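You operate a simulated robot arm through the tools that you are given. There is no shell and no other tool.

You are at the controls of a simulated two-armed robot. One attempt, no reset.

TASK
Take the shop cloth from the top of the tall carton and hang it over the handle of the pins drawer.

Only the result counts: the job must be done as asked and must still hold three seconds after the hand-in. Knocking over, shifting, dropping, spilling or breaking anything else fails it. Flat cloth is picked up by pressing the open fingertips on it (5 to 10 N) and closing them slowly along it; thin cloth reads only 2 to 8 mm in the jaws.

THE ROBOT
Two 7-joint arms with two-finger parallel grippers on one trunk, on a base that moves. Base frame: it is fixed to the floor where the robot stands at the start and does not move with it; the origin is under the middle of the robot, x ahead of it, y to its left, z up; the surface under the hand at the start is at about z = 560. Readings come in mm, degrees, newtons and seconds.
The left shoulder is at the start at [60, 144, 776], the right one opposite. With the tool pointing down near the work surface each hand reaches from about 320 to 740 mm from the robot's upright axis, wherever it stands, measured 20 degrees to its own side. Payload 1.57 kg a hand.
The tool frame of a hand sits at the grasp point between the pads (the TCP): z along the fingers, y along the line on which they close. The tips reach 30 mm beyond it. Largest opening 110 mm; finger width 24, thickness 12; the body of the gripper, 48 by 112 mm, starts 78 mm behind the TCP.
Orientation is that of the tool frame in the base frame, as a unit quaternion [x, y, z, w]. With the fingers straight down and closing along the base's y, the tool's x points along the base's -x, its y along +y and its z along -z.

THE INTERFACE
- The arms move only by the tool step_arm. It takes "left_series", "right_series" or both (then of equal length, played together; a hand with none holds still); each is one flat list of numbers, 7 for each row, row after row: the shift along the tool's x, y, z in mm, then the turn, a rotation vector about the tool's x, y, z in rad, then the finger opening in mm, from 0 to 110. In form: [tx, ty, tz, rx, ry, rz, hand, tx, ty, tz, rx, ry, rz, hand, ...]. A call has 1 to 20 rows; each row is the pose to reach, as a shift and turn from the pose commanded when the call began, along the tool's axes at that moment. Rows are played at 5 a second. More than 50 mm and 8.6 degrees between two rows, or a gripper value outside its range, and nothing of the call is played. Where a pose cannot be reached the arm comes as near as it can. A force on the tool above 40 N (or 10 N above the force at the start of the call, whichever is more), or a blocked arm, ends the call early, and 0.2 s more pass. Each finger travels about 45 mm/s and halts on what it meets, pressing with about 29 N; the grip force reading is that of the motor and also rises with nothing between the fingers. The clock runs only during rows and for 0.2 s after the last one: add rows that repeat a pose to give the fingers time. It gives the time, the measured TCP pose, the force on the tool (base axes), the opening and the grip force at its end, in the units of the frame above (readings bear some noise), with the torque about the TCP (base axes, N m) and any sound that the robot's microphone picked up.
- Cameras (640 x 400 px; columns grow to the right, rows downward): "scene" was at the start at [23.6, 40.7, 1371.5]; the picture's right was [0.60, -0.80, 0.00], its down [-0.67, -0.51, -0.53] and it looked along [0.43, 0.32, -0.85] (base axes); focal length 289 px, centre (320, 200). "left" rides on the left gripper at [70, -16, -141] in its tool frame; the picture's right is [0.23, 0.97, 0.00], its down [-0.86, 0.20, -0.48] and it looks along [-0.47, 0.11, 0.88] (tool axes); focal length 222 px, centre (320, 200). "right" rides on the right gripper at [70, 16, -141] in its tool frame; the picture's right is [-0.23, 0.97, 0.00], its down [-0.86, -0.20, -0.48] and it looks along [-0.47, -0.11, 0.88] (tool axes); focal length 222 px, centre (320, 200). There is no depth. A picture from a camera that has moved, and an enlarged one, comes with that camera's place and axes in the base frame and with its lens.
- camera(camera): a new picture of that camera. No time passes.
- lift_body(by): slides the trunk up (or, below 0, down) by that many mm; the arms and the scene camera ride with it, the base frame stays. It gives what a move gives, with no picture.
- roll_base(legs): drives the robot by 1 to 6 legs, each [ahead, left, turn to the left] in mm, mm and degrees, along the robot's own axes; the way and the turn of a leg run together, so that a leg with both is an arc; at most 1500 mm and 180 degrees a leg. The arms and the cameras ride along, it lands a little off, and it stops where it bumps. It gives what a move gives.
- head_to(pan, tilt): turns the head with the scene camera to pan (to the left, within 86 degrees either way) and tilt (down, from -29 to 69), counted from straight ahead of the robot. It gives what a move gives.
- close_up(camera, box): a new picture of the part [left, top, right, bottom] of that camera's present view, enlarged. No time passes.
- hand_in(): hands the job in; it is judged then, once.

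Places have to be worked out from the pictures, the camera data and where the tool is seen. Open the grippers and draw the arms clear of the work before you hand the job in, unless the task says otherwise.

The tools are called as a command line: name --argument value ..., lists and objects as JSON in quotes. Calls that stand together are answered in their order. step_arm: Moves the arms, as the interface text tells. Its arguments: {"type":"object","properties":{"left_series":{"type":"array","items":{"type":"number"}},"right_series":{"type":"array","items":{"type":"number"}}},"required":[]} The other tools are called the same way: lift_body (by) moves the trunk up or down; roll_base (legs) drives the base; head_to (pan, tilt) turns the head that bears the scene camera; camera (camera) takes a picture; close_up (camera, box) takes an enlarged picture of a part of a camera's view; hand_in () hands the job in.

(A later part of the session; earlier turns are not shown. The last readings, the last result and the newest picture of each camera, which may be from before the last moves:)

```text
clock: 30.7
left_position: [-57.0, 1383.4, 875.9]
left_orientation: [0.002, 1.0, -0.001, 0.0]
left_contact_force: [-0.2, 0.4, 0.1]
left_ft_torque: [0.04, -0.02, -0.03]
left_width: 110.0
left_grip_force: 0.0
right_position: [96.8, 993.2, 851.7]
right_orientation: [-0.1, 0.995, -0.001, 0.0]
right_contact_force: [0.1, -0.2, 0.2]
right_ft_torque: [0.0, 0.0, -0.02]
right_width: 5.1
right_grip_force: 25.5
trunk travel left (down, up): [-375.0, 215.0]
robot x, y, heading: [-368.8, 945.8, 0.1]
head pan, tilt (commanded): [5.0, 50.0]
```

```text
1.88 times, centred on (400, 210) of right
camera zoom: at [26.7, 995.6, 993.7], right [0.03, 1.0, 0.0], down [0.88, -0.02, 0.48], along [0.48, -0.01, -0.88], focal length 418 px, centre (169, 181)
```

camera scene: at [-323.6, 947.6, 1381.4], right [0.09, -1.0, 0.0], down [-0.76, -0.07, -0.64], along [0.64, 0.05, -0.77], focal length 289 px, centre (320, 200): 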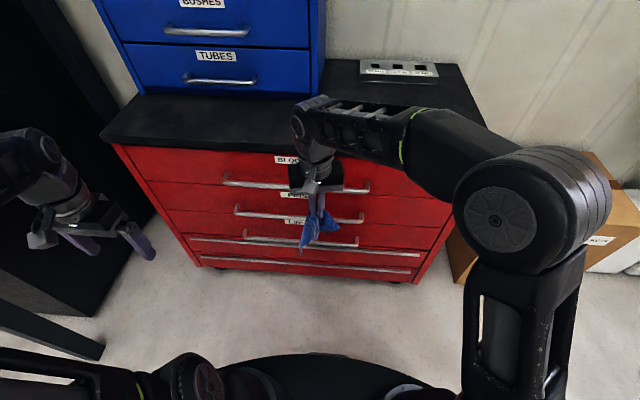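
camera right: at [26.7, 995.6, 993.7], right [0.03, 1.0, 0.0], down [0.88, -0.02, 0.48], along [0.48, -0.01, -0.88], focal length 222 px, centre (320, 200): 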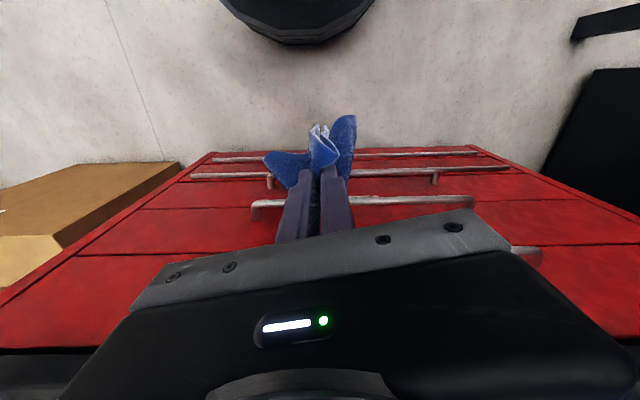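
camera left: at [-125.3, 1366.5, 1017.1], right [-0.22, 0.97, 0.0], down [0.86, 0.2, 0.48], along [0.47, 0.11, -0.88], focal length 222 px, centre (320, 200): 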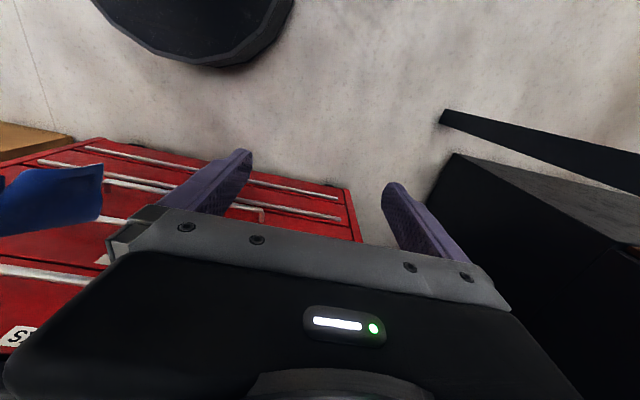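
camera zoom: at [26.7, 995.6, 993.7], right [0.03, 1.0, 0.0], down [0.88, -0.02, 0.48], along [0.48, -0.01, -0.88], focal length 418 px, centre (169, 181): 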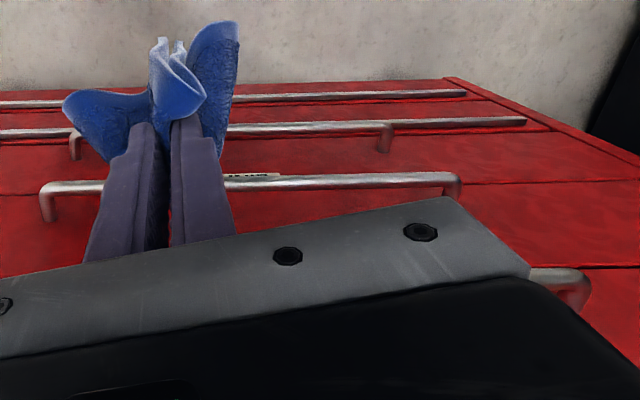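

The PINS bar stands about 35 mm off the face, with a gap of about 27 mm behind it, and the BLOCKS bar is about 143 mm above. That's too tight to get the fingers behind, so I'd rather hold the cloth near its middle and saddle it over the bar. I'll check how the cloth hangs now before re-gripping it on the free front part of the bench top.

close_up --camera "scene" --box '[280, 150, 360, 270]'

close_up --camera "scene" --box '[90, 40, 500, 180]'

head_to --pan 5 --tilt 30

camera --camera "scene"

```text
3.33 times, centred on (320, 210) of scene
camera zoom: at [-323.6, 947.6, 1381.4], right [0.09, -1.0, 0.0], down [-0.76, -0.07, -0.64], along [0.64, 0.05, -0.77], focal length 964 px, centre (320, 167)
```

zoom: 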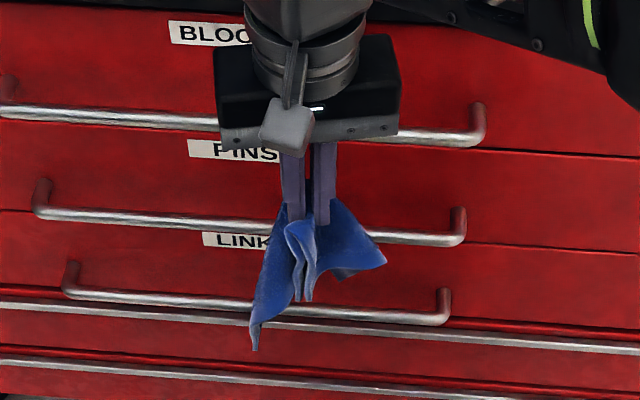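

```text
1.56 times, centred on (295, 110) of scene
camera zoom: at [-323.6, 947.6, 1381.4], right [0.09, -1.0, 0.0], down [-0.76, -0.07, -0.64], along [0.64, 0.05, -0.77], focal length 451 px, centre (359, 340)
```

zoom: 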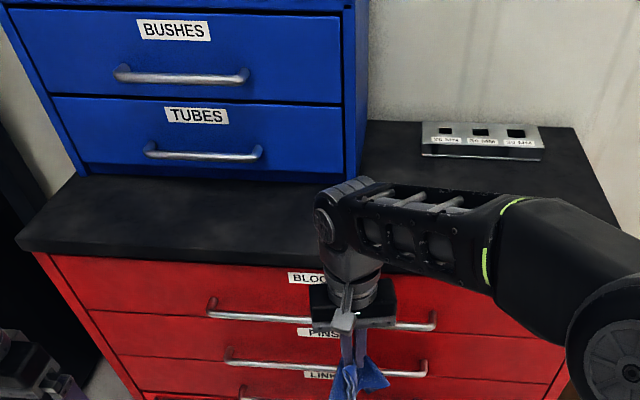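

```text
clock: 31.5
left_position: [-55.3, 1383.7, 874.7]
left_orientation: [0.002, 1.0, 0.0, 0.0]
left_contact_force: [0.4, -0.2, 0.3]
left_ft_torque: [-0.03, 0.0, 0.01]
left_width: 110.1
left_grip_force: 0.1
right_position: [97.7, 992.0, 852.7]
right_orientation: [-0.1, 0.995, 0.0, 0.0]
right_contact_force: [-0.1, 0.0, -0.3]
right_ft_torque: [-0.02, 0.03, -0.01]
right_width: 4.9
right_grip_force: 25.1
trunk travel left (down, up): [-375.0, 215.0]
robot x, y, heading: [-371.5, 943.2, -0.4]
head pan, tilt (commanded): [5.0, 30.0]
```

```text
taken
camera scene: at [-310.2, 948.6, 1410.9], right [0.08, -1.0, 0.0], down [-0.5, -0.04, -0.87], along [0.86, 0.07, -0.5], focal length 289 px, centre (320, 200)
```

scene: 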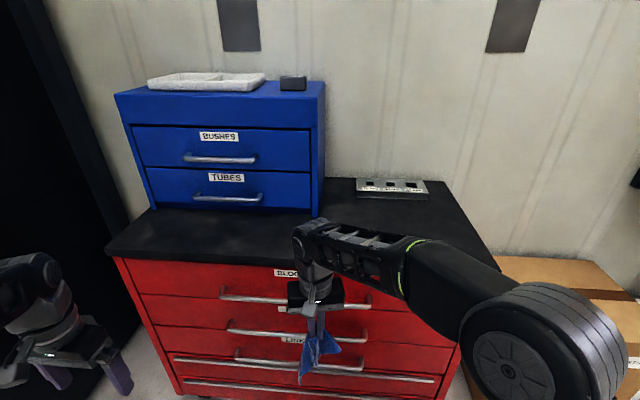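

The bench top is clear in front of the blue chest, from x≈270 to about 550. I'll raise the trunk and the right hand so the cloth clears the top at z≈864, then drive forward.

lift_body --by 210

step_arm --right_series '[0, 0, -25, 0, 0, 0, 0, 0, 0, -50, 0, 0, 0, 0, 0, 0, -70, 0, 0, 0, 0, 0, 0, -70, 0, 0, 0, 0]'

head_to --pan 0 --tilt 50

camera --camera "scene"

```text
clock: 33.8
left_position: [-55.3, 1382.8, 1087.2]
left_orientation: [0.002, 1.0, 0.0, 0.001]
left_contact_force: [0.5, 0.3, -0.1]
left_ft_torque: [0.01, 0.02, 0.01]
left_width: 109.9
left_grip_force: 0.1
right_position: [98.3, 993.7, 1062.9]
right_orientation: [-0.101, 0.995, 0.0, 0.001]
right_contact_force: [0.2, 0.5, 0.7]
right_ft_torque: [-0.02, -0.01, -0.01]
right_width: 5.2
right_grip_force: 25.2
trunk travel left (down, up): [-585.0, 5.0]
robot x, y, heading: [-371.3, 941.7, -0.3]
head pan, tilt (commanded): [5.0, 30.0]
```

```text
clock: 34.8
left_position: [-57.4, 1383.8, 1085.4]
left_orientation: [0.002, 1.0, 0.0, 0.0]
left_contact_force: [-0.2, -0.1, 0.0]
left_ft_torque: [0.0, -0.01, 0.02]
left_width: 110.0
left_grip_force: 0.0
right_position: [99.3, 992.2, 1134.0]
right_orientation: [-0.1, 0.995, 0.0, 0.0]
right_contact_force: [0.0, -0.5, 0.3]
right_ft_torque: [0.0, 0.01, 0.02]
right_width: 4.8
right_grip_force: 25.3
trunk travel left (down, up): [-585.0, 5.0]
robot x, y, heading: [-365.0, 942.5, -0.3]
head pan, tilt (commanded): [5.0, 30.0]
```

```text
clock: 35.6
left_position: [-56.8, 1382.4, 1085.9]
left_orientation: [0.002, 1.0, 0.0, 0.0]
left_contact_force: [0.0, -0.3, -0.2]
left_ft_torque: [0.01, 0.0, -0.01]
left_width: 110.1
left_grip_force: 0.1
right_position: [97.8, 993.7, 1133.1]
right_orientation: [-0.1, 0.995, 0.0, 0.0]
right_contact_force: [-0.4, -0.2, -0.5]
right_ft_torque: [0.0, 0.02, 0.0]
right_width: 5.1
right_grip_force: 25.7
trunk travel left (down, up): [-585.0, 5.0]
robot x, y, heading: [-371.1, 942.1, -0.3]
head pan, tilt (commanded): [0.0, 50.0]
```

```text
taken
camera scene: at [-323.3, 940.8, 1591.5], right [0.0, -1.0, 0.0], down [-0.77, 0.0, -0.64], along [0.64, 0.0, -0.77], focal length 289 px, centre (320, 200)
```

scene: 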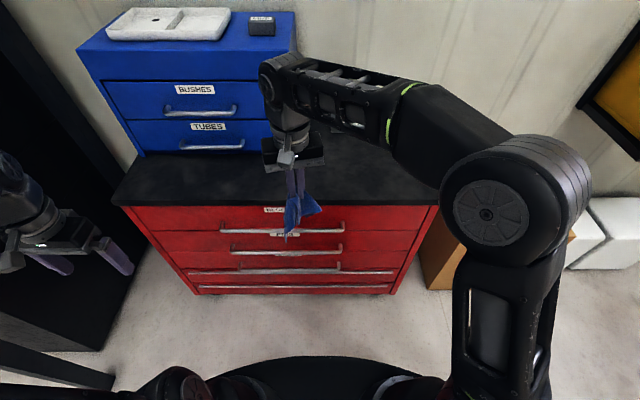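

The cloth now hangs well clear of the bench top, and the base front is at about x≈-30. I'll drive ahead 170 mm, which leaves about 100 mm to the handles.

roll_base --legs '[[170, 0, 0]]'

camera --camera "scene"

camera --camera "right"

```text
clock: 37.0
left_position: [112.2, 1381.8, 1085.4]
left_orientation: [0.003, 1.0, 0.0, -0.001]
left_contact_force: [0.6, -0.4, -0.7]
left_ft_torque: [-0.01, 0.04, -0.02]
left_width: 109.7
left_grip_force: 0.0
right_position: [266.4, 990.0, 1133.1]
right_orientation: [-0.1, 0.995, 0.0, -0.001]
right_contact_force: [0.3, 0.0, -0.6]
right_ft_torque: [0.0, 0.06, 0.01]
right_width: 5.2
right_grip_force: 25.2
trunk travel left (down, up): [-585.0, 5.0]
robot x, y, heading: [-202.2, 940.8, -0.2]
head pan, tilt (commanded): [0.0, 50.0]
```

```text
taken
camera scene: at [-155.2, 940.1, 1591.4], right [0.0, -1.0, 0.0], down [-0.77, 0.0, -0.64], along [0.64, 0.0, -0.77], focal length 289 px, centre (320, 200)
```

scene: 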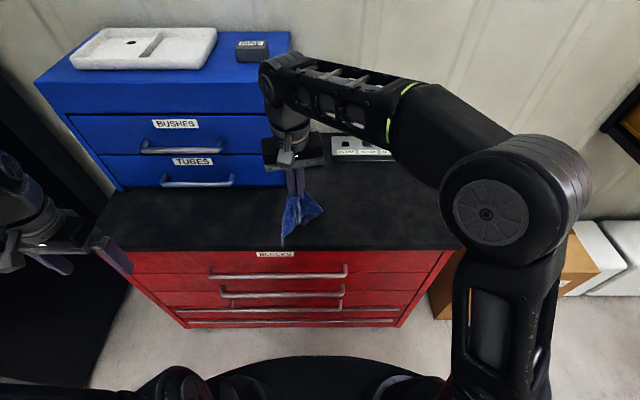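

```text
taken
camera right: at [195.5, 993.5, 1274.4], right [0.03, 1.0, 0.0], down [0.88, -0.03, 0.48], along [0.48, -0.01, -0.88], focal length 222 px, centre (320, 200)
```

right: 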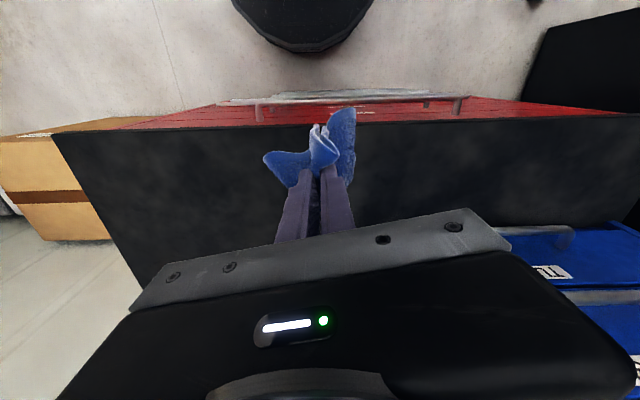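

The chest's right side is at y≈1043 and its front at x≈516, so I'll work farther right at y≈860. I'll swing the hand forward over the top there and square up its yaw.

step_arm --right_series '[-30, -28, 0, 0, 0, 0.04, 0, -61, -56, 0, 0, 0, 0.08, 0, -92, -85, 0, 0, 0, 0.12, 0, -122, -113, 0, 0, 0, 0.16, 0, -153, -142, 0, 0, 0, 0.2, 0, -183.7, -170.2, 0, 0, 0, 0.2, 0, -183.7, -170.2, 0, 0, 0, 0.2, 0, -183.7, -170.2, 0, 0, 0, 0.2, 0]'

camera --camera "scene"

camera --camera "right"

```text
clock: 38.8
left_position: [115.9, 1381.2, 1084.4]
left_orientation: [0.003, 1.0, 0.0, -0.002]
left_contact_force: [1.7, -0.3, 0.2]
left_ft_torque: [0.03, 0.11, 0.02]
left_width: 110.0
left_grip_force: 0.0
right_position: [390.2, 842.0, 1141.3]
right_orientation: [-0.011, 0.999, -0.004, 0.033]
right_contact_force: [1.1, 0.7, -1.1]
right_ft_torque: [-0.13, 0.11, 0.05]
right_width: 5.2
right_grip_force: 24.9
right hand out of reach, approached as far as the arm can: row 2, 3, 4, 5, 6, 7, 8
trunk travel left (down, up): [-585.0, 5.0]
robot x, y, heading: [-197.2, 943.0, -0.8]
head pan, tilt (commanded): [0.0, 50.0]
```

```text
taken
camera scene: at [-150.8, 939.3, 1591.2], right [0.0, -1.0, 0.0], down [-0.77, 0.0, -0.64], along [0.64, 0.0, -0.77], focal length 289 px, centre (320, 200)
```

scene: 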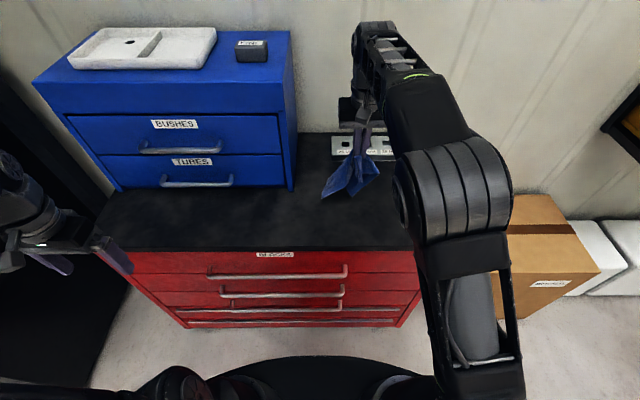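

```text
taken
camera right: at [311.6, 858.3, 1276.7], right [0.21, 0.98, 0.0], down [0.83, -0.18, 0.54], along [0.53, -0.11, -0.84], focal length 222 px, centre (320, 200)
```

right: 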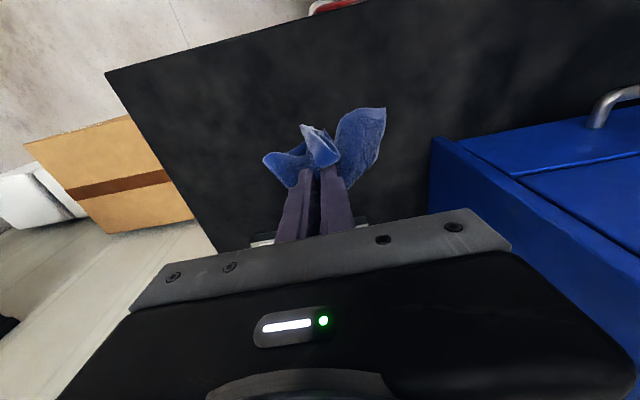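

The arm couldn't reach quite that far at this height and stopped at (390, 842, 1141). Reach improves lower down, so I'll descend 45 mm and see where it settles.

step_arm --right_series '[0, 0, 20, 0, 0, 0, 0, 0, 0, 45, 0, 0, 0, 0, 0, 0, 45, 0, 0, 0, 0]'

```text
clock: 39.6
left_position: [112.4, 1382.8, 1086.4]
left_orientation: [0.003, 1.0, 0.0, 0.0]
left_contact_force: [-0.2, 0.3, -0.4]
left_ft_torque: [0.07, 0.04, 0.01]
left_width: 109.9
left_grip_force: 0.0
right_position: [390.3, 841.0, 1100.8]
right_orientation: [-0.011, 0.999, -0.006, 0.036]
right_contact_force: [0.2, 0.7, -0.6]
right_ft_torque: [0.02, -0.01, 0.07]
right_width: 5.1
right_grip_force: 25.2
trunk travel left (down, up): [-585.0, 5.0]
robot x, y, heading: [-202.5, 942.5, -0.2]
head pan, tilt (commanded): [0.0, 50.0]
```

The hand settled at (390, 841, 1101). To reach further forward I'll tilt the fingers forward by about 40° while moving ahead and slightly down, so the cloth's far end just meets the bench top.

step_arm --right_series '[-15, 0, 3, 0, -0.11, 0, 0, -30, 0, 7, 0, -0.22, 0, 0, -45, 0, 12, 0, -0.33, 0, 0, -60, 0, 17, 0, -0.43, 0, 0, -75, 0, 22, 0, -0.53, 0, 0, -88, 0, 26, 0, -0.63, 0, 0, -88, 0, 26, 0, -0.63, 0, 0]'

camera --camera "scene"

camera --camera "right"

```text
clock: 41.2
left_position: [111.0, 1381.6, 1085.1]
left_orientation: [0.003, 1.0, 0.0, 0.0]
left_contact_force: [0.5, -0.4, -0.7]
left_ft_torque: [0.0, -0.01, 0.03]
left_width: 109.9
left_grip_force: 0.1
right_position: [480.6, 843.5, 1085.1]
right_orientation: [-0.011, 0.939, -0.003, 0.344]
right_contact_force: [0.6, 0.0, -0.9]
right_ft_torque: [-0.02, 0.0, 0.03]
right_width: 4.8
right_grip_force: 25.2
trunk travel left (down, up): [-585.0, 5.0]
robot x, y, heading: [-205.8, 941.1, -0.3]
head pan, tilt (commanded): [0.0, 50.0]
```

```text
taken
camera scene: at [-156.9, 940.0, 1591.4], right [0.0, -1.0, 0.0], down [-0.77, 0.0, -0.64], along [0.64, 0.0, -0.77], focal length 289 px, centre (320, 200)
```

scene: 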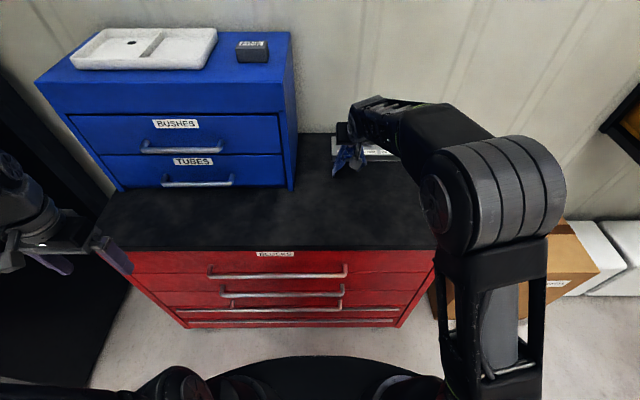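

```text
taken
camera right: at [336.4, 858.6, 1148.0], right [0.15, 0.98, 0.14], down [0.35, -0.18, 0.92], along [0.92, -0.09, -0.37], focal length 222 px, centre (320, 200)
```

right: 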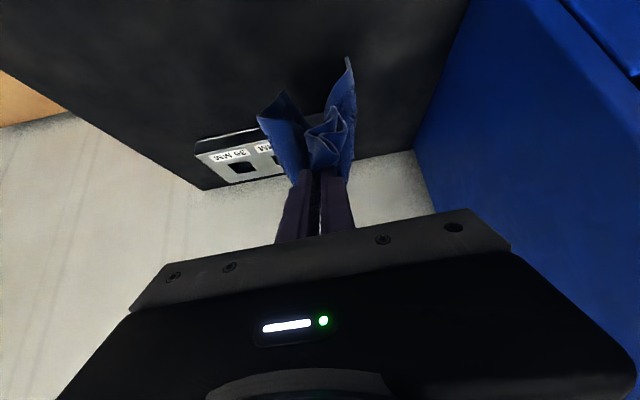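

The hand is at (481, 844, 1085) and the tray is well beyond at x≈650. I'll lower while pulling back so the cloth lays out toward me, stopping part-way to check.

step_arm --right_series '[17.4, 0, 20.6, 0, 0, 0, 0, 38.6, 0, 22.4, 0, 0, 0, 0, 63.9, 0, 16.7, 0, 0, 0, 0, 91, 0, 14.8, 0, 0, 0, 0, 119.4, 0, 14.3, 0, 0, 0, 0, 147.6, 0, 16.7, 0, 0, 0, 0, 147.6, 0, 16.7, 0, 0, 0, 0]'

camera --camera "scene"

camera --camera "right"

```text
clock: 42.8
left_position: [112.0, 1382.0, 1085.7]
left_orientation: [0.002, 1.0, 0.0, 0.001]
left_contact_force: [0.6, 0.0, 0.3]
left_ft_torque: [0.03, 0.0, -0.02]
left_width: 110.2
left_grip_force: 0.1
right_position: [377.6, 841.5, 977.5]
right_orientation: [-0.011, 0.939, -0.002, 0.344]
right_contact_force: [-0.6, 0.4, -0.4]
right_ft_torque: [0.02, 0.04, 0.07]
right_width: 4.9
right_grip_force: 25.4
trunk travel left (down, up): [-585.0, 5.0]
robot x, y, heading: [-199.1, 946.0, -0.2]
head pan, tilt (commanded): [0.0, 50.0]
```

```text
taken
camera scene: at [-156.8, 939.9, 1591.4], right [0.0, -1.0, 0.0], down [-0.77, 0.0, -0.64], along [0.64, 0.0, -0.77], focal length 289 px, centre (320, 200)
```

scene: 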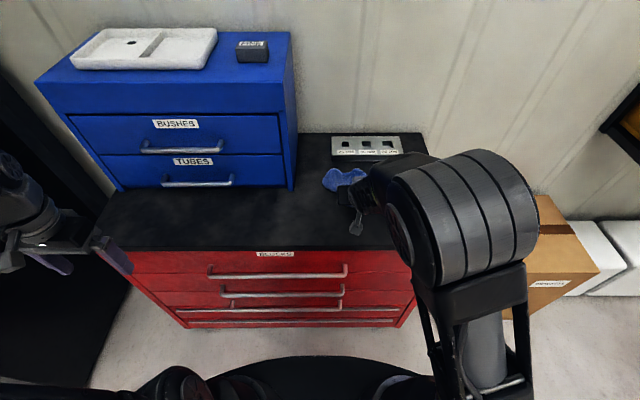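

```text
taken
camera right: at [233.8, 856.0, 1040.5], right [0.15, 0.98, 0.14], down [0.35, -0.18, 0.92], along [0.92, -0.09, -0.37], focal length 222 px, centre (320, 200)
```

right: 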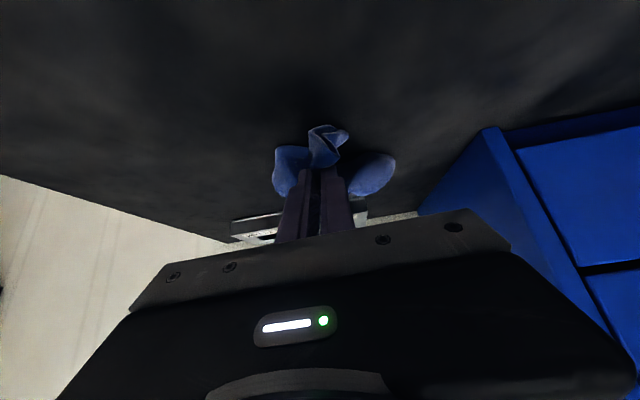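

The far end is on the bench top and the cloth is laying out. I'll continue down and back with a small extra pull to flatten it.

step_arm --right_series '[27.9, 0, 5.2, 0, 0, 0, 0, 54.3, 0, 11.7, 0, 0, 0, 0, 77.9, 0, 17, 0, 0, 0, 0, 95, 0, 19, 0, 0, 0, 0, 109.3, 0, 8.5, 0, 0, 0, 0, 120, 0, -0.6, 0, 0, 0, 0, 120, 0, -0.6, 0, 0, 0, 0]'

camera --camera "scene"

camera --camera "right"

close_up --camera "scene" --box '[270, 130, 430, 260]'

```text
clock: 43.6
left_position: [110.1, 1381.1, 1086.6]
left_orientation: [0.002, 1.0, 0.0, 0.001]
left_contact_force: [-0.9, -0.8, 0.0]
left_ft_torque: [0.02, -0.01, -0.02]
left_width: 109.8
left_grip_force: 0.1
right_position: [346.9, 839.8, 934.0]
right_orientation: [-0.007, 0.933, 0.002, 0.361]
right_contact_force: [-6.4, -4.0, 17.5]
right_ft_torque: [-0.03, -0.02, 0.05]
right_width: 5.4
right_grip_force: 24.6
trunk travel left (down, up): [-585.0, 5.0]
robot x, y, heading: [-202.9, 941.1, -0.2]
head pan, tilt (commanded): [0.0, 50.0]
stopped in row 3 (right hand): the force on the tool passed its limit at 53 N (the readings are from after the stop); the commanded pose is now the measured one
```

```text
taken
camera scene: at [-159.1, 939.9, 1591.8], right [-0.01, -1.0, 0.0], down [-0.77, 0.0, -0.64], along [0.64, 0.0, -0.77], focal length 289 px, centre (320, 200)
```

scene: 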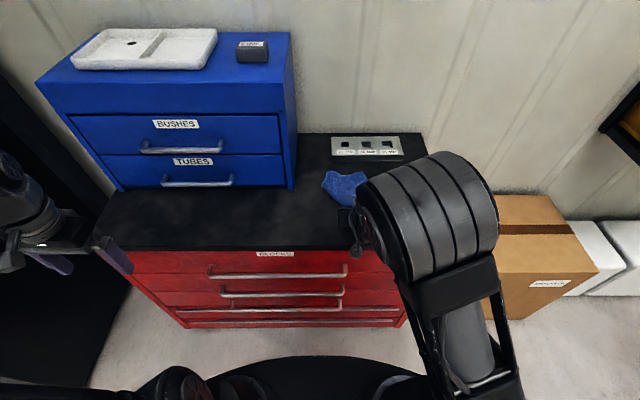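

```text
taken
camera right: at [199.5, 853.9, 991.5], right [0.15, 0.98, 0.15], down [0.31, -0.19, 0.93], along [0.94, -0.09, -0.34], focal length 222 px, centre (320, 200)
```

right: 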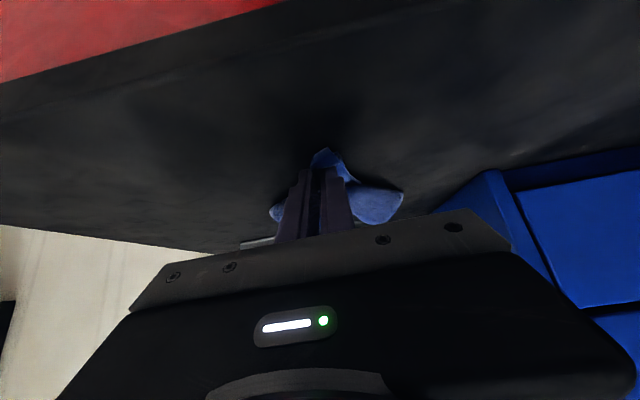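

```text
3.08 times, centred on (350, 195) of scene
camera zoom: at [-159.1, 939.9, 1591.8], right [-0.01, -1.0, 0.0], down [-0.77, 0.0, -0.64], along [0.64, 0.0, -0.77], focal length 889 px, centre (228, 215)
```

zoom: 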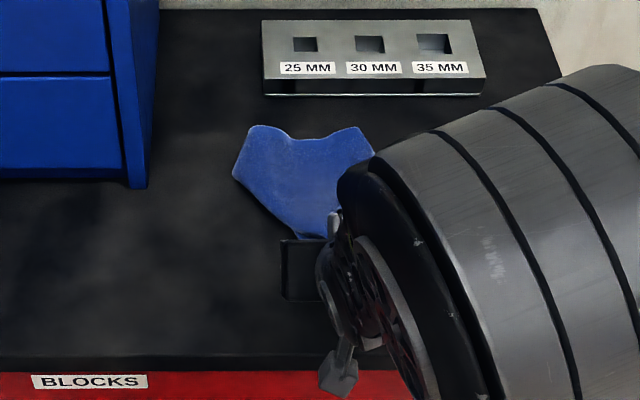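

The fingertips met the bench top: the surface is actually at about z≈903, since I'd taken the slab's lower edge before. The cloth is laid out nicely ahead. I'll lift 5 mm and drag it about 55 mm toward me so its middle ends up in easy reach.

step_arm --right_series '[-3.4, 0, -3.7, 0, 0, 0, 0, 4, 0, -10, 0, 0, 0, 0, 12.1, 0, -16.4, 0, 0, 0, 0, 20, 0, -23, 0, 0, 0, 0, 26.9, 0, -29.9, 0, 0, 0, 0, 38, 0, -40, 0, 0, 0, 0, 38, 0, -40, 0, 0, 0, 0]'

close_up --camera "scene" --box '[270, 130, 430, 260]'

camera --camera "right"

```text
clock: 45.2
left_position: [111.3, 1382.5, 1084.9]
left_orientation: [0.002, 1.0, 0.0, -0.001]
left_contact_force: [-0.1, -0.7, -0.1]
left_ft_torque: [-0.02, -0.02, -0.04]
left_width: 110.2
left_grip_force: 0.1
right_position: [291.3, 838.7, 937.1]
right_orientation: [-0.008, 0.934, 0.002, 0.357]
right_contact_force: [0.1, 0.7, 0.7]
right_ft_torque: [-0.01, 0.0, 0.03]
right_width: 5.2
right_grip_force: 25.2
trunk travel left (down, up): [-585.0, 5.0]
robot x, y, heading: [-202.5, 941.8, -0.2]
head pan, tilt (commanded): [0.0, 50.0]
```

```text
3.08 times, centred on (350, 195) of scene
camera zoom: at [-156.6, 940.0, 1591.4], right [-0.01, -1.0, 0.0], down [-0.77, 0.0, -0.64], along [0.64, 0.0, -0.77], focal length 889 px, centre (228, 215)
```

zoom: 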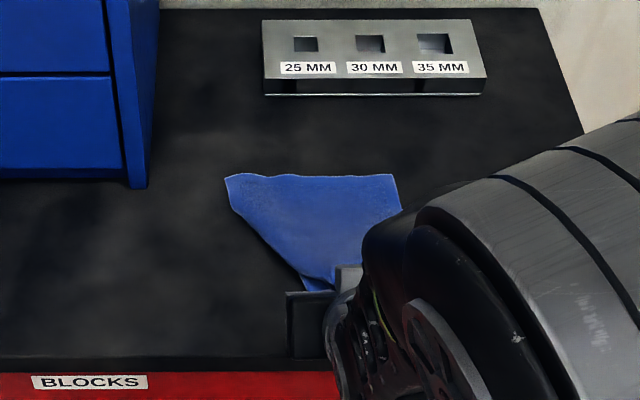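

```text
taken
camera right: at [145.0, 852.7, 994.8], right [0.15, 0.98, 0.15], down [0.32, -0.19, 0.93], along [0.94, -0.09, -0.34], focal length 222 px, centre (320, 200)
```

right: 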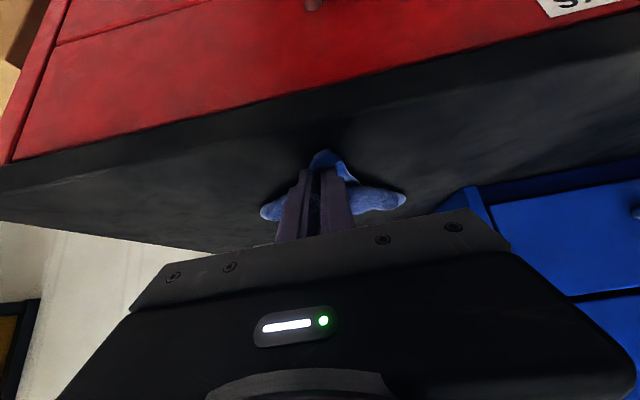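

The far edge is now spread straight, from (476, 942) to (476, 762). I'll lower a touch, open slowly to release, and draw back up.

step_arm --right_series '[1.5, 0, 1.5, 0, 0, 0, 5, 1.5, 0, 1.5, 0, 0, 0, 12, 1.5, 0, 1.5, 0, 0, 0, 20, 1.5, 0, 1.5, 0, 0, 0, 30, 1.5, 0, 1.5, 0, 0, 0, 40, 1.5, 0, 1.5, 0, 0, 0, 40, 1.5, 0, -15, 0, 0, 0, 40, 1.5, 0, -45, 0, 0, 0, 40, 1.5, 0, -90, 0, 0, 0, 40, 1.5, 0, -130, 0, 0, 0, 40, 1.5, 0, -170, 0, 0, 0, 40, 1.5, 0, -170, 0, 0, 0, 40]'

camera --camera "scene"

camera --camera "right"

```text
clock: 47.8
left_position: [111.0, 1382.0, 1085.8]
left_orientation: [0.002, 1.0, 0.001, 0.0]
left_contact_force: [0.6, -0.2, 0.5]
left_ft_torque: [-0.03, -0.02, 0.0]
left_width: 109.9
left_grip_force: 0.0
right_position: [202.9, 862.0, 1080.7]
right_orientation: [-0.006, 0.939, 0.026, 0.343]
right_contact_force: [-0.3, -0.3, -0.4]
right_ft_torque: [-0.05, -0.01, -0.07]
right_width: 39.9
right_grip_force: 0.1
right hand out of reach, approached as far as the arm can: row 9, 10, 11, 12
trunk travel left (down, up): [-585.0, 5.0]
robot x, y, heading: [-202.3, 942.3, -0.4]
head pan, tilt (commanded): [0.0, 50.0]
```

```text
taken
camera scene: at [-157.2, 940.8, 1591.5], right [-0.01, -1.0, 0.0], down [-0.77, 0.0, -0.64], along [0.64, 0.0, -0.77], focal length 289 px, centre (320, 200)
```

scene: 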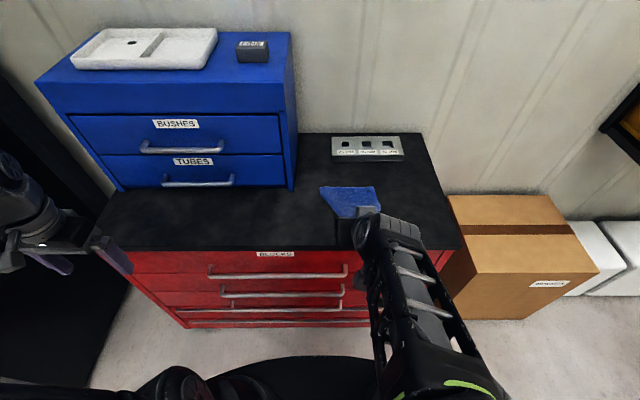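

```text
taken
camera right: at [58.5, 872.3, 1143.3], right [0.15, 0.97, 0.19], down [0.35, -0.23, 0.91], along [0.93, -0.07, -0.37], focal length 222 px, centre (320, 200)
```

right: 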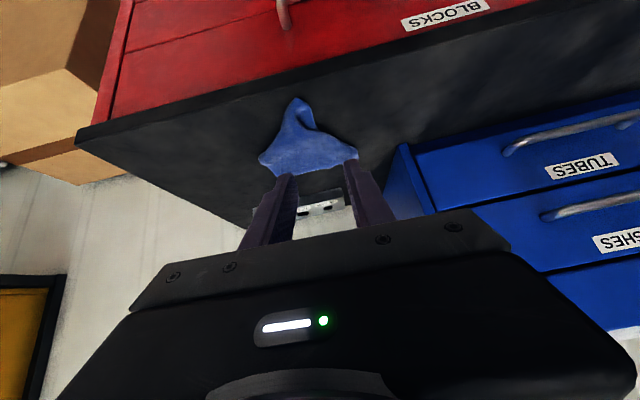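

The cloth is released on the bench top with its near end still gathered. I'll bring the hand back to pointing straight down, hovering over the cloth's near part for a clear look.

step_arm --right_series '[-14, -3, 16, 0.009, 0.117, 0.002, 60, -28, -6, 33, 0.018, 0.234, 0.004, 60, -42, -9, 49, 0.027, 0.35, 0.006, 60, -56, -12, 65, 0.036, 0.467, 0.008, 60, -70, -15, 82, 0.045, 0.584, 0.01, 60, -83.5, -17, 98, 0.053, 0.7, 0.012, 60, -83.5, -17, 98, 0.053, 0.7, 0.012, 60]'

camera --camera "right"

camera --camera "scene"

```text
clock: 48.3
left_position: [111.4, 1382.2, 1086.0]
left_orientation: [0.002, 1.0, 0.0, 0.0]
left_contact_force: [-0.8, -0.5, 0.1]
left_ft_torque: [0.02, 0.02, 0.0]
left_width: 109.9
left_grip_force: 0.1
right_position: [202.2, 934.3, 1105.3]
right_orientation: [-0.109, 0.944, 0.042, 0.309]
right_contact_force: [-0.4, 0.6, -0.3]
right_ft_torque: [0.04, -0.01, 0.0]
right_width: 60.1
right_grip_force: 0.1
trunk travel left (down, up): [-585.0, 5.0]
robot x, y, heading: [-201.9, 939.2, -0.3]
head pan, tilt (commanded): [0.0, 50.0]
stopped in row 2 (right hand): the arm was blocked; the commanded pose is now the measured one
```

```text
taken
camera right: at [62.6, 917.2, 1178.3], right [-0.05, 0.99, 0.15], down [0.44, -0.11, 0.89], along [0.9, 0.11, -0.43], focal length 222 px, centre (320, 200)
```

right: 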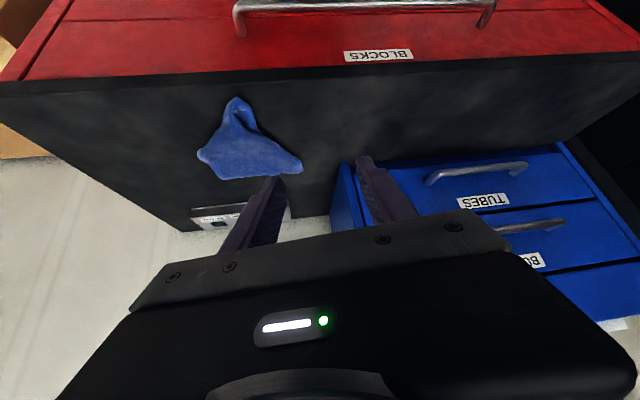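

```text
taken
camera scene: at [-156.9, 939.8, 1591.4], right [-0.01, -1.0, 0.0], down [-0.77, 0.0, -0.64], along [0.64, 0.0, -0.77], focal length 289 px, centre (320, 200)
```

scene: 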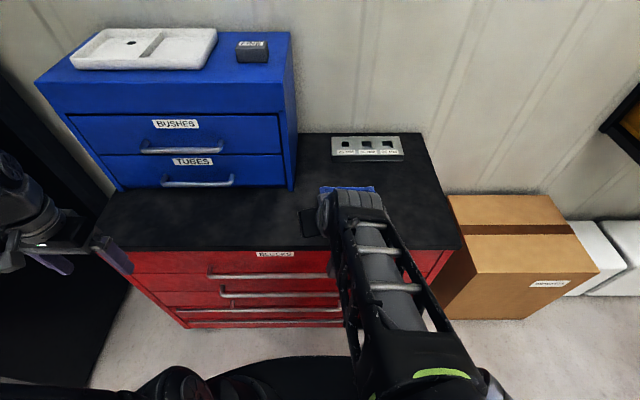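

The arm blocked while folded close to the body and the hand drifted left to y≈934. I'll move it forward and to the right first to unfold it, keeping its orientation.

step_arm --right_series '[-17, -25, 9, 0, 0, 0, 60, -35, -50, 19, 0, 0, 0, 60, -52, -75, 28, 0, 0, 0, 60, -70, -101, 37.5, 0, 0, 0, 60, -70, -101, 37.5, 0, 0, 0, 60]'

camera --camera "right"

```text
clock: 49.5
left_position: [111.4, 1382.2, 1086.6]
left_orientation: [0.003, 1.0, 0.0, 0.0]
left_contact_force: [-0.5, 0.2, 0.5]
left_ft_torque: [0.03, -0.01, 0.01]
left_width: 110.1
left_grip_force: 0.0
right_position: [303.8, 852.1, 1116.0]
right_orientation: [-0.109, 0.943, 0.041, 0.311]
right_contact_force: [-0.5, -0.6, -0.3]
right_ft_torque: [-0.02, -0.02, -0.02]
right_width: 59.9
right_grip_force: 0.1
trunk travel left (down, up): [-585.0, 5.0]
robot x, y, heading: [-200.7, 943.3, -0.7]
head pan, tilt (commanded): [0.0, 50.0]
```

```text
taken
camera right: at [164.3, 836.4, 1188.1], right [-0.05, 0.99, 0.14], down [0.44, -0.11, 0.89], along [0.9, 0.1, -0.43], focal length 222 px, centre (320, 200)
```

right: 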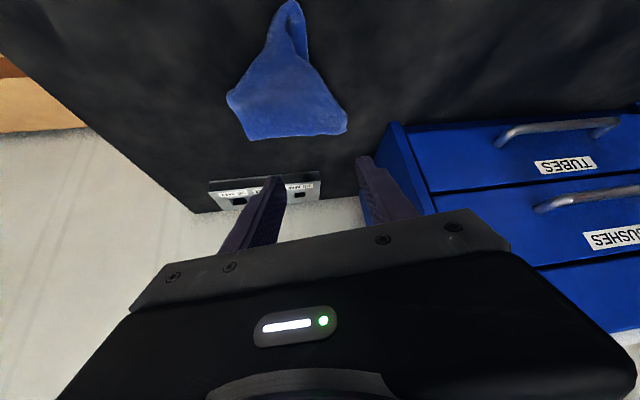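

The cloth lies fan-shaped: far edge from (479,759) to (467,940), near end gathered at about (281,850), so its middle is near (382,850). I'll turn the hand to point straight down and move over the middle.

step_arm --right_series '[-2, -3.5, 17, 0.014, 0.106, 0.037, 60, -3, -7, 34, 0.028, 0.212, 0.074, 60, -5, -10.5, 51, 0.042, 0.318, 0.111, 56, -7, -14, 68, 0.056, 0.424, 0.149, 52, -8, -17.5, 85, 0.07, 0.53, 0.186, 50, -10, -21.3, 101.5, 0.084, 0.636, 0.223, 50, -10, -21.3, 101.5, 0.084, 0.636, 0.223, 50, -10, -21.3, 101.5, 0.084, 0.636, 0.223, 50]'

camera --camera "right"

camera --camera "scene"

```text
clock: 51.3
left_position: [111.7, 1381.3, 1085.8]
left_orientation: [0.002, 1.0, 0.0, 0.0]
left_contact_force: [0.7, 0.2, 1.0]
left_ft_torque: [-0.01, 0.01, 0.02]
left_width: 110.1
left_grip_force: 0.0
right_position: [374.9, 848.7, 1040.1]
right_orientation: [0.002, 1.0, -0.001, -0.002]
right_contact_force: [0.8, 0.8, 0.5]
right_ft_torque: [-0.01, 0.02, -0.02]
right_width: 50.0
right_grip_force: 0.0
trunk travel left (down, up): [-585.0, 5.0]
robot x, y, heading: [-201.3, 938.4, -0.4]
head pan, tilt (commanded): [0.0, 50.0]
```

```text
taken
camera right: at [306.0, 864.5, 1181.6], right [0.23, 0.97, 0.0], down [0.86, -0.2, 0.47], along [0.46, -0.11, -0.88], focal length 222 px, centre (320, 200)
```

right: 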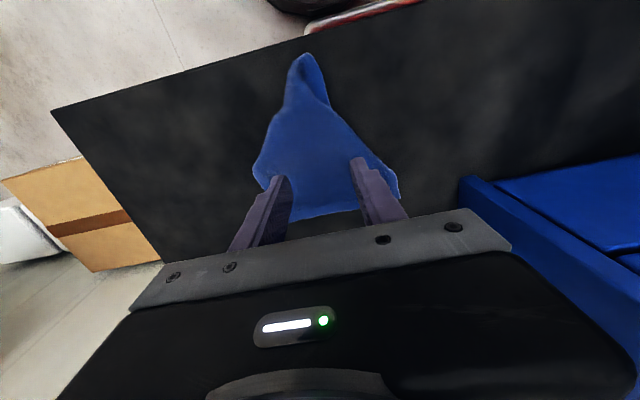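

```text
taken
camera scene: at [-156.1, 939.8, 1591.4], right [-0.01, -1.0, 0.0], down [-0.77, 0.0, -0.64], along [0.64, 0.0, -0.77], focal length 289 px, centre (320, 200)
```

scene: 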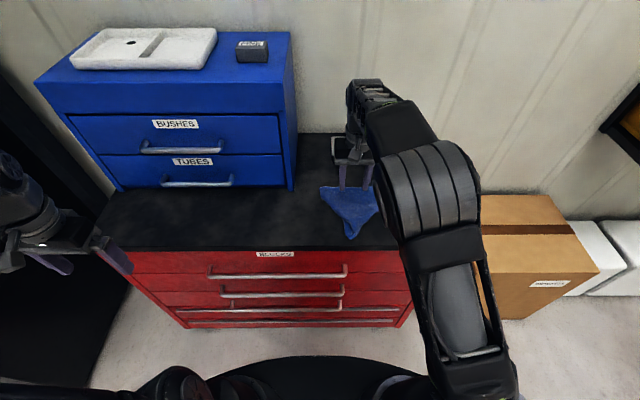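

At x≈380 the cloth spans y≈756–900. I'll pinch at (380, 840), so I'm descending to just above the bench top there.

step_arm --right_series '[-2, -3, 35, 0, 0, 0, 50, -4, -6, 70, 0, 0, 0, 50, -5, -9, 98, 0, 0, 0, 50, -5, -9, 98, 0, 0, 0, 50]'

camera --camera "right"

```text
clock: 52.3
left_position: [110.7, 1381.0, 1085.3]
left_orientation: [0.002, 1.0, 0.0, -0.001]
left_contact_force: [0.1, 0.8, 0.2]
left_ft_torque: [-0.05, 0.03, 0.01]
left_width: 110.0
left_grip_force: 0.1
right_position: [378.8, 838.7, 943.6]
right_orientation: [0.002, 1.0, 0.0, -0.001]
right_contact_force: [1.0, -0.7, 0.8]
right_ft_torque: [0.0, -0.02, -0.02]
right_width: 50.3
right_grip_force: 0.1
trunk travel left (down, up): [-585.0, 5.0]
robot x, y, heading: [-200.5, 941.8, -0.2]
head pan, tilt (commanded): [0.0, 50.0]
```

```text
taken
camera right: at [311.0, 855.9, 1084.3], right [0.23, 0.97, 0.0], down [0.86, -0.2, 0.48], along [0.46, -0.11, -0.88], focal length 222 px, centre (320, 200)
```

right: 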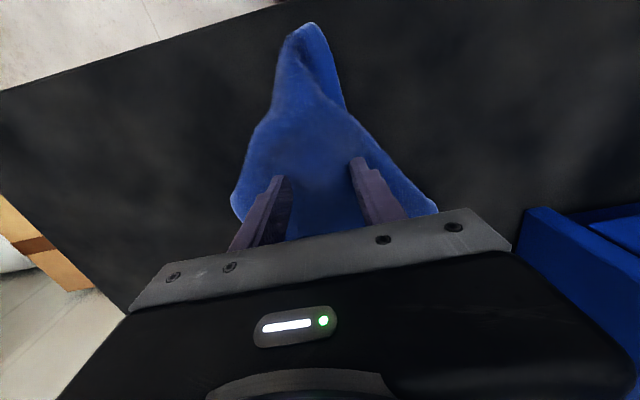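

Now I'll feel my way down to contact.

step_arm --right_series '[0, 0, 3, 0, 0, 0, 50, 0, 0, 6, 0, 0, 0, 50, 0, 0, 8, 0, 0, 0, 50, 0, 0, 8, 0, 0, 0, 50]'

```text
clock: 53.3
left_position: [110.2, 1382.4, 1086.5]
left_orientation: [0.003, 1.0, 0.0, 0.0]
left_contact_force: [1.0, 0.1, 0.0]
left_ft_torque: [-0.02, 0.0, 0.01]
left_width: 110.3
left_grip_force: 0.1
right_position: [378.0, 838.0, 935.2]
right_orientation: [0.002, 1.0, 0.0, 0.0]
right_contact_force: [3.1, 0.0, 13.3]
right_ft_torque: [0.2, 0.03, 0.0]
right_width: 49.8
right_grip_force: 0.1
trunk travel left (down, up): [-585.0, 5.0]
robot x, y, heading: [-200.6, 941.7, -0.1]
head pan, tilt (commanded): [0.0, 50.0]
```

13 N with more load on the +y finger. I'll level the hand very slightly, back off 0.6 mm, and close slowly.

step_arm --right_series '[0, 0, -0.6, -0.01, 0, 0, 50, 0, 0, -0.6, -0.01, 0, 0, 47, 0, 0, -0.6, -0.01, 0, 0, 44, 0, 0, -0.6, -0.01, 0, 0, 41]'

```text
clock: 54.3
left_position: [112.2, 1383.3, 1085.2]
left_orientation: [0.003, 1.0, 0.0, 0.0]
left_contact_force: [0.5, -0.2, -0.4]
left_ft_torque: [-0.03, -0.01, 0.01]
left_width: 110.0
left_grip_force: 0.0
right_position: [378.4, 840.7, 936.0]
right_orientation: [0.002, 1.0, 0.005, 0.0]
right_contact_force: [3.8, 5.4, 14.0]
right_ft_torque: [0.32, 0.0, -0.11]
right_width: 41.7
right_grip_force: 0.1
trunk travel left (down, up): [-585.0, 5.0]
robot x, y, heading: [-201.1, 936.3, -0.3]
head pan, tilt (commanded): [0.0, 50.0]
```

The +y finger still carries most of the load. I'll level a little more, back off slightly, and go on closing slowly.

step_arm --right_series '[0, 0, -0.5, -0.015, 0, 0, 41, 0, 0, -0.5, -0.015, 0, 0, 38, 0, 0, -0.5, -0.015, 0, 0, 35, 0, 0, -0.5, -0.015, 0, 0, 32]'

camera --camera "right"

```text
clock: 55.3
left_position: [111.1, 1381.4, 1086.1]
left_orientation: [0.002, 1.0, 0.0, 0.0]
left_contact_force: [0.7, 0.3, 0.0]
left_ft_torque: [0.0, -0.01, -0.01]
left_width: 109.9
left_grip_force: 0.0
right_position: [379.0, 838.8, 936.6]
right_orientation: [0.002, 1.0, 0.012, -0.002]
right_contact_force: [0.7, 2.1, 9.4]
right_ft_torque: [0.12, 0.07, -0.02]
right_width: 32.8
right_grip_force: 1.8
trunk travel left (down, up): [-585.0, 5.0]
robot x, y, heading: [-201.1, 939.2, -0.5]
head pan, tilt (commanded): [0.0, 50.0]
```

```text
taken
camera right: at [309.8, 852.3, 1077.7], right [0.23, 0.97, 0.02], down [0.86, -0.21, 0.47], along [0.46, -0.09, -0.88], focal length 222 px, centre (320, 200)
```

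right: 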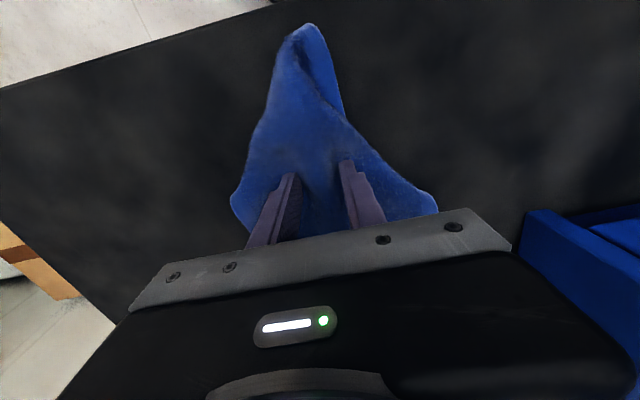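

Now 9.4 N and better balanced, with the cloth humping between the fingers. I'll close on to a full pinch.

step_arm --right_series '[0, 0, 0, 0, 0, 0, 29, 0, 0, 0, 0, 0, 0, 26, 0, 0, 0, 0, 0, 0, 23, 0, 0, 0, 0, 0, 0, 20, 0, 0, 0, 0, 0, 0, 17, 0, 0, 0, 0, 0, 0, 14, 0, 0, 0, 0, 0, 0, 11, 0, 0, 0, 0, 0, 0, 8, 0, 0, 0, 0, 0, 0, 5, 0, 0, 0, 0, 0, 0, 2, 0, 0, 0, 0, 0, 0, 0, 0, 0, 0, 0, 0, 0, 0, 0, 0, 0, 0, 0, 0, 0]'

camera --camera "right"

```text
clock: 58.1
left_position: [112.3, 1383.1, 1086.1]
left_orientation: [0.004, 1.0, 0.001, 0.0]
left_contact_force: [0.3, 0.3, -0.1]
left_ft_torque: [0.01, 0.0, -0.01]
left_width: 110.2
left_grip_force: 0.0
right_position: [380.3, 839.4, 935.9]
right_orientation: [0.002, 1.0, 0.014, -0.001]
right_contact_force: [1.2, 6.5, 8.4]
right_ft_torque: [0.25, 0.07, -0.01]
right_width: 8.6
right_grip_force: 27.2
trunk travel left (down, up): [-585.0, 5.0]
robot x, y, heading: [-200.4, 941.5, -0.4]
head pan, tilt (commanded): [0.0, 50.0]
```

```text
taken
camera right: at [310.1, 853.0, 1077.8], right [0.23, 0.97, 0.02], down [0.86, -0.21, 0.47], along [0.46, -0.09, -0.88], focal length 222 px, centre (320, 200)
```

right: 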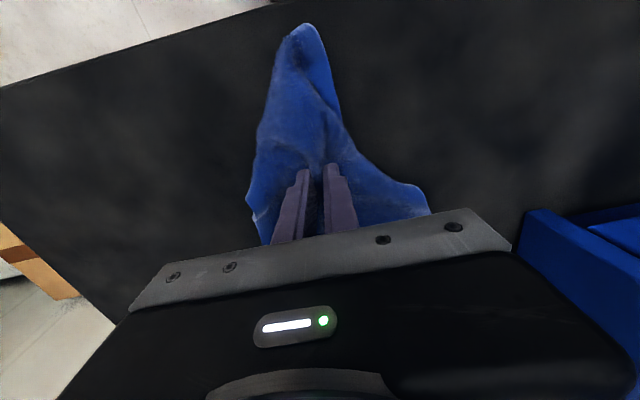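

An 8.6 mm bite at 27 N, so several layers are held. I'll lift straight up to see how it hangs.

step_arm --right_series '[0, 0, -5, 0, 0, 0, 0, 0, 0, -15, 0, 0, 0, 0, 0, 0, -30, 0, 0, 0, 0, 0, 0, -50, 0, 0, 0, 0, 0, 0, -75, 0, 0, 0, 0, 0, 0, -100, 0, 0, 0, 0, 0, 0, -125, 0, 0, 0, 0, 0, 0, -145, 0, 0, 0, 0, 0, 0, -145, 0, 0, 0, 0, 0, 0, -145, 0, 0, 0, 0]'

camera --camera "right"

camera --camera "scene"

camera --camera "left"

```text
clock: 60.3
left_position: [111.8, 1381.7, 1086.1]
left_orientation: [0.003, 1.0, -0.001, 0.0]
left_contact_force: [-0.7, 1.2, 0.4]
left_ft_torque: [-0.01, 0.0, 0.01]
left_width: 109.7
left_grip_force: 0.0
right_position: [379.9, 836.6, 1081.8]
right_orientation: [0.001, 1.0, 0.013, -0.002]
right_contact_force: [-0.1, 0.1, -0.2]
right_ft_torque: [-0.01, 0.01, 0.02]
right_width: 8.4
right_grip_force: 27.2
trunk travel left (down, up): [-585.0, 5.0]
robot x, y, heading: [-200.7, 942.9, -0.5]
head pan, tilt (commanded): [0.0, 50.0]
```

```text
taken
camera right: at [311.7, 850.0, 1223.3], right [0.23, 0.97, 0.02], down [0.86, -0.21, 0.47], along [0.46, -0.09, -0.88], focal length 222 px, centre (320, 200)
```

right: 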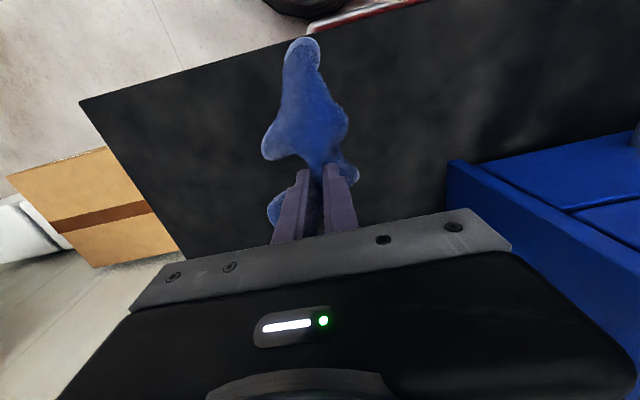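

```text
taken
camera scene: at [-156.7, 939.9, 1591.4], right [-0.01, -1.0, 0.0], down [-0.77, 0.0, -0.64], along [0.64, 0.0, -0.77], focal length 289 px, centre (320, 200)
```

scene: 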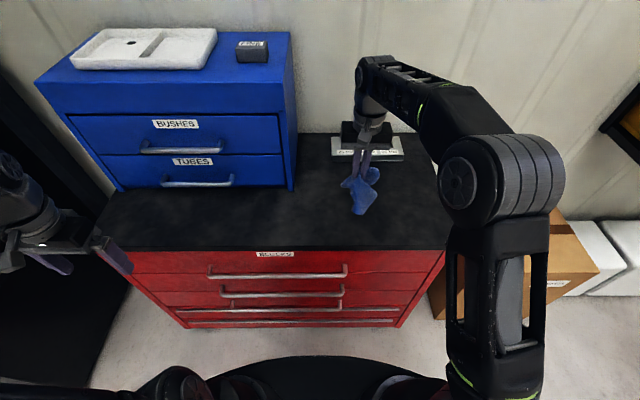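

```text
taken
camera left: at [42.4, 1365.2, 1227.1], right [-0.22, 0.97, 0.0], down [0.86, 0.2, 0.48], along [0.47, 0.11, -0.88], focal length 222 px, centre (320, 200)
```

left: 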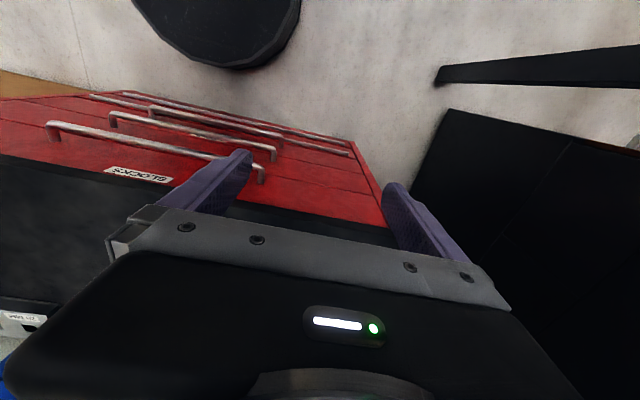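

It hangs as a saddle: one tongue toward the robot and two ears toward the wall. I'll look closer.

close_up --camera "scene" --box '[320, 120, 410, 230]'

close_up --camera "right" --box '[220, 20, 420, 240]'

```text
3.64 times, centred on (365, 175) of scene
camera zoom: at [-156.7, 939.9, 1591.4], right [-0.01, -1.0, 0.0], down [-0.77, 0.0, -0.64], along [0.64, 0.0, -0.77], focal length 1051 px, centre (156, 291)
```

zoom: 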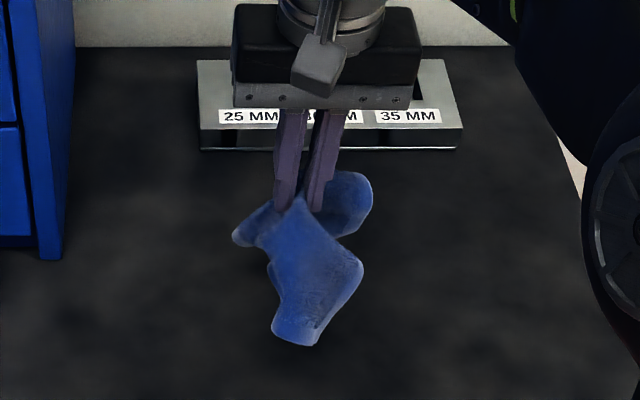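

```text
1.82 times, centred on (320, 130) of right
camera zoom: at [311.7, 850.0, 1223.3], right [0.23, 0.97, 0.02], down [0.86, -0.21, 0.47], along [0.46, -0.09, -0.88], focal length 404 px, centre (320, 327)
```

zoom: 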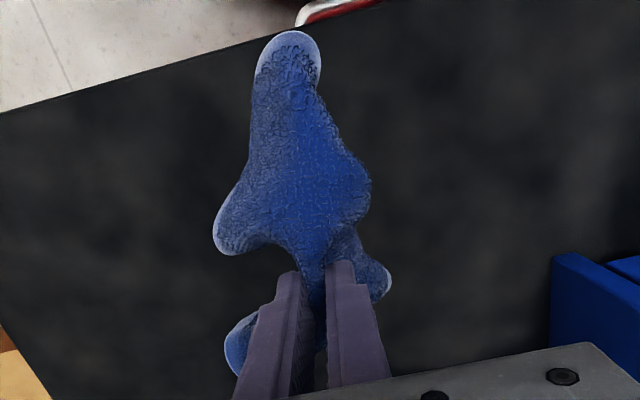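

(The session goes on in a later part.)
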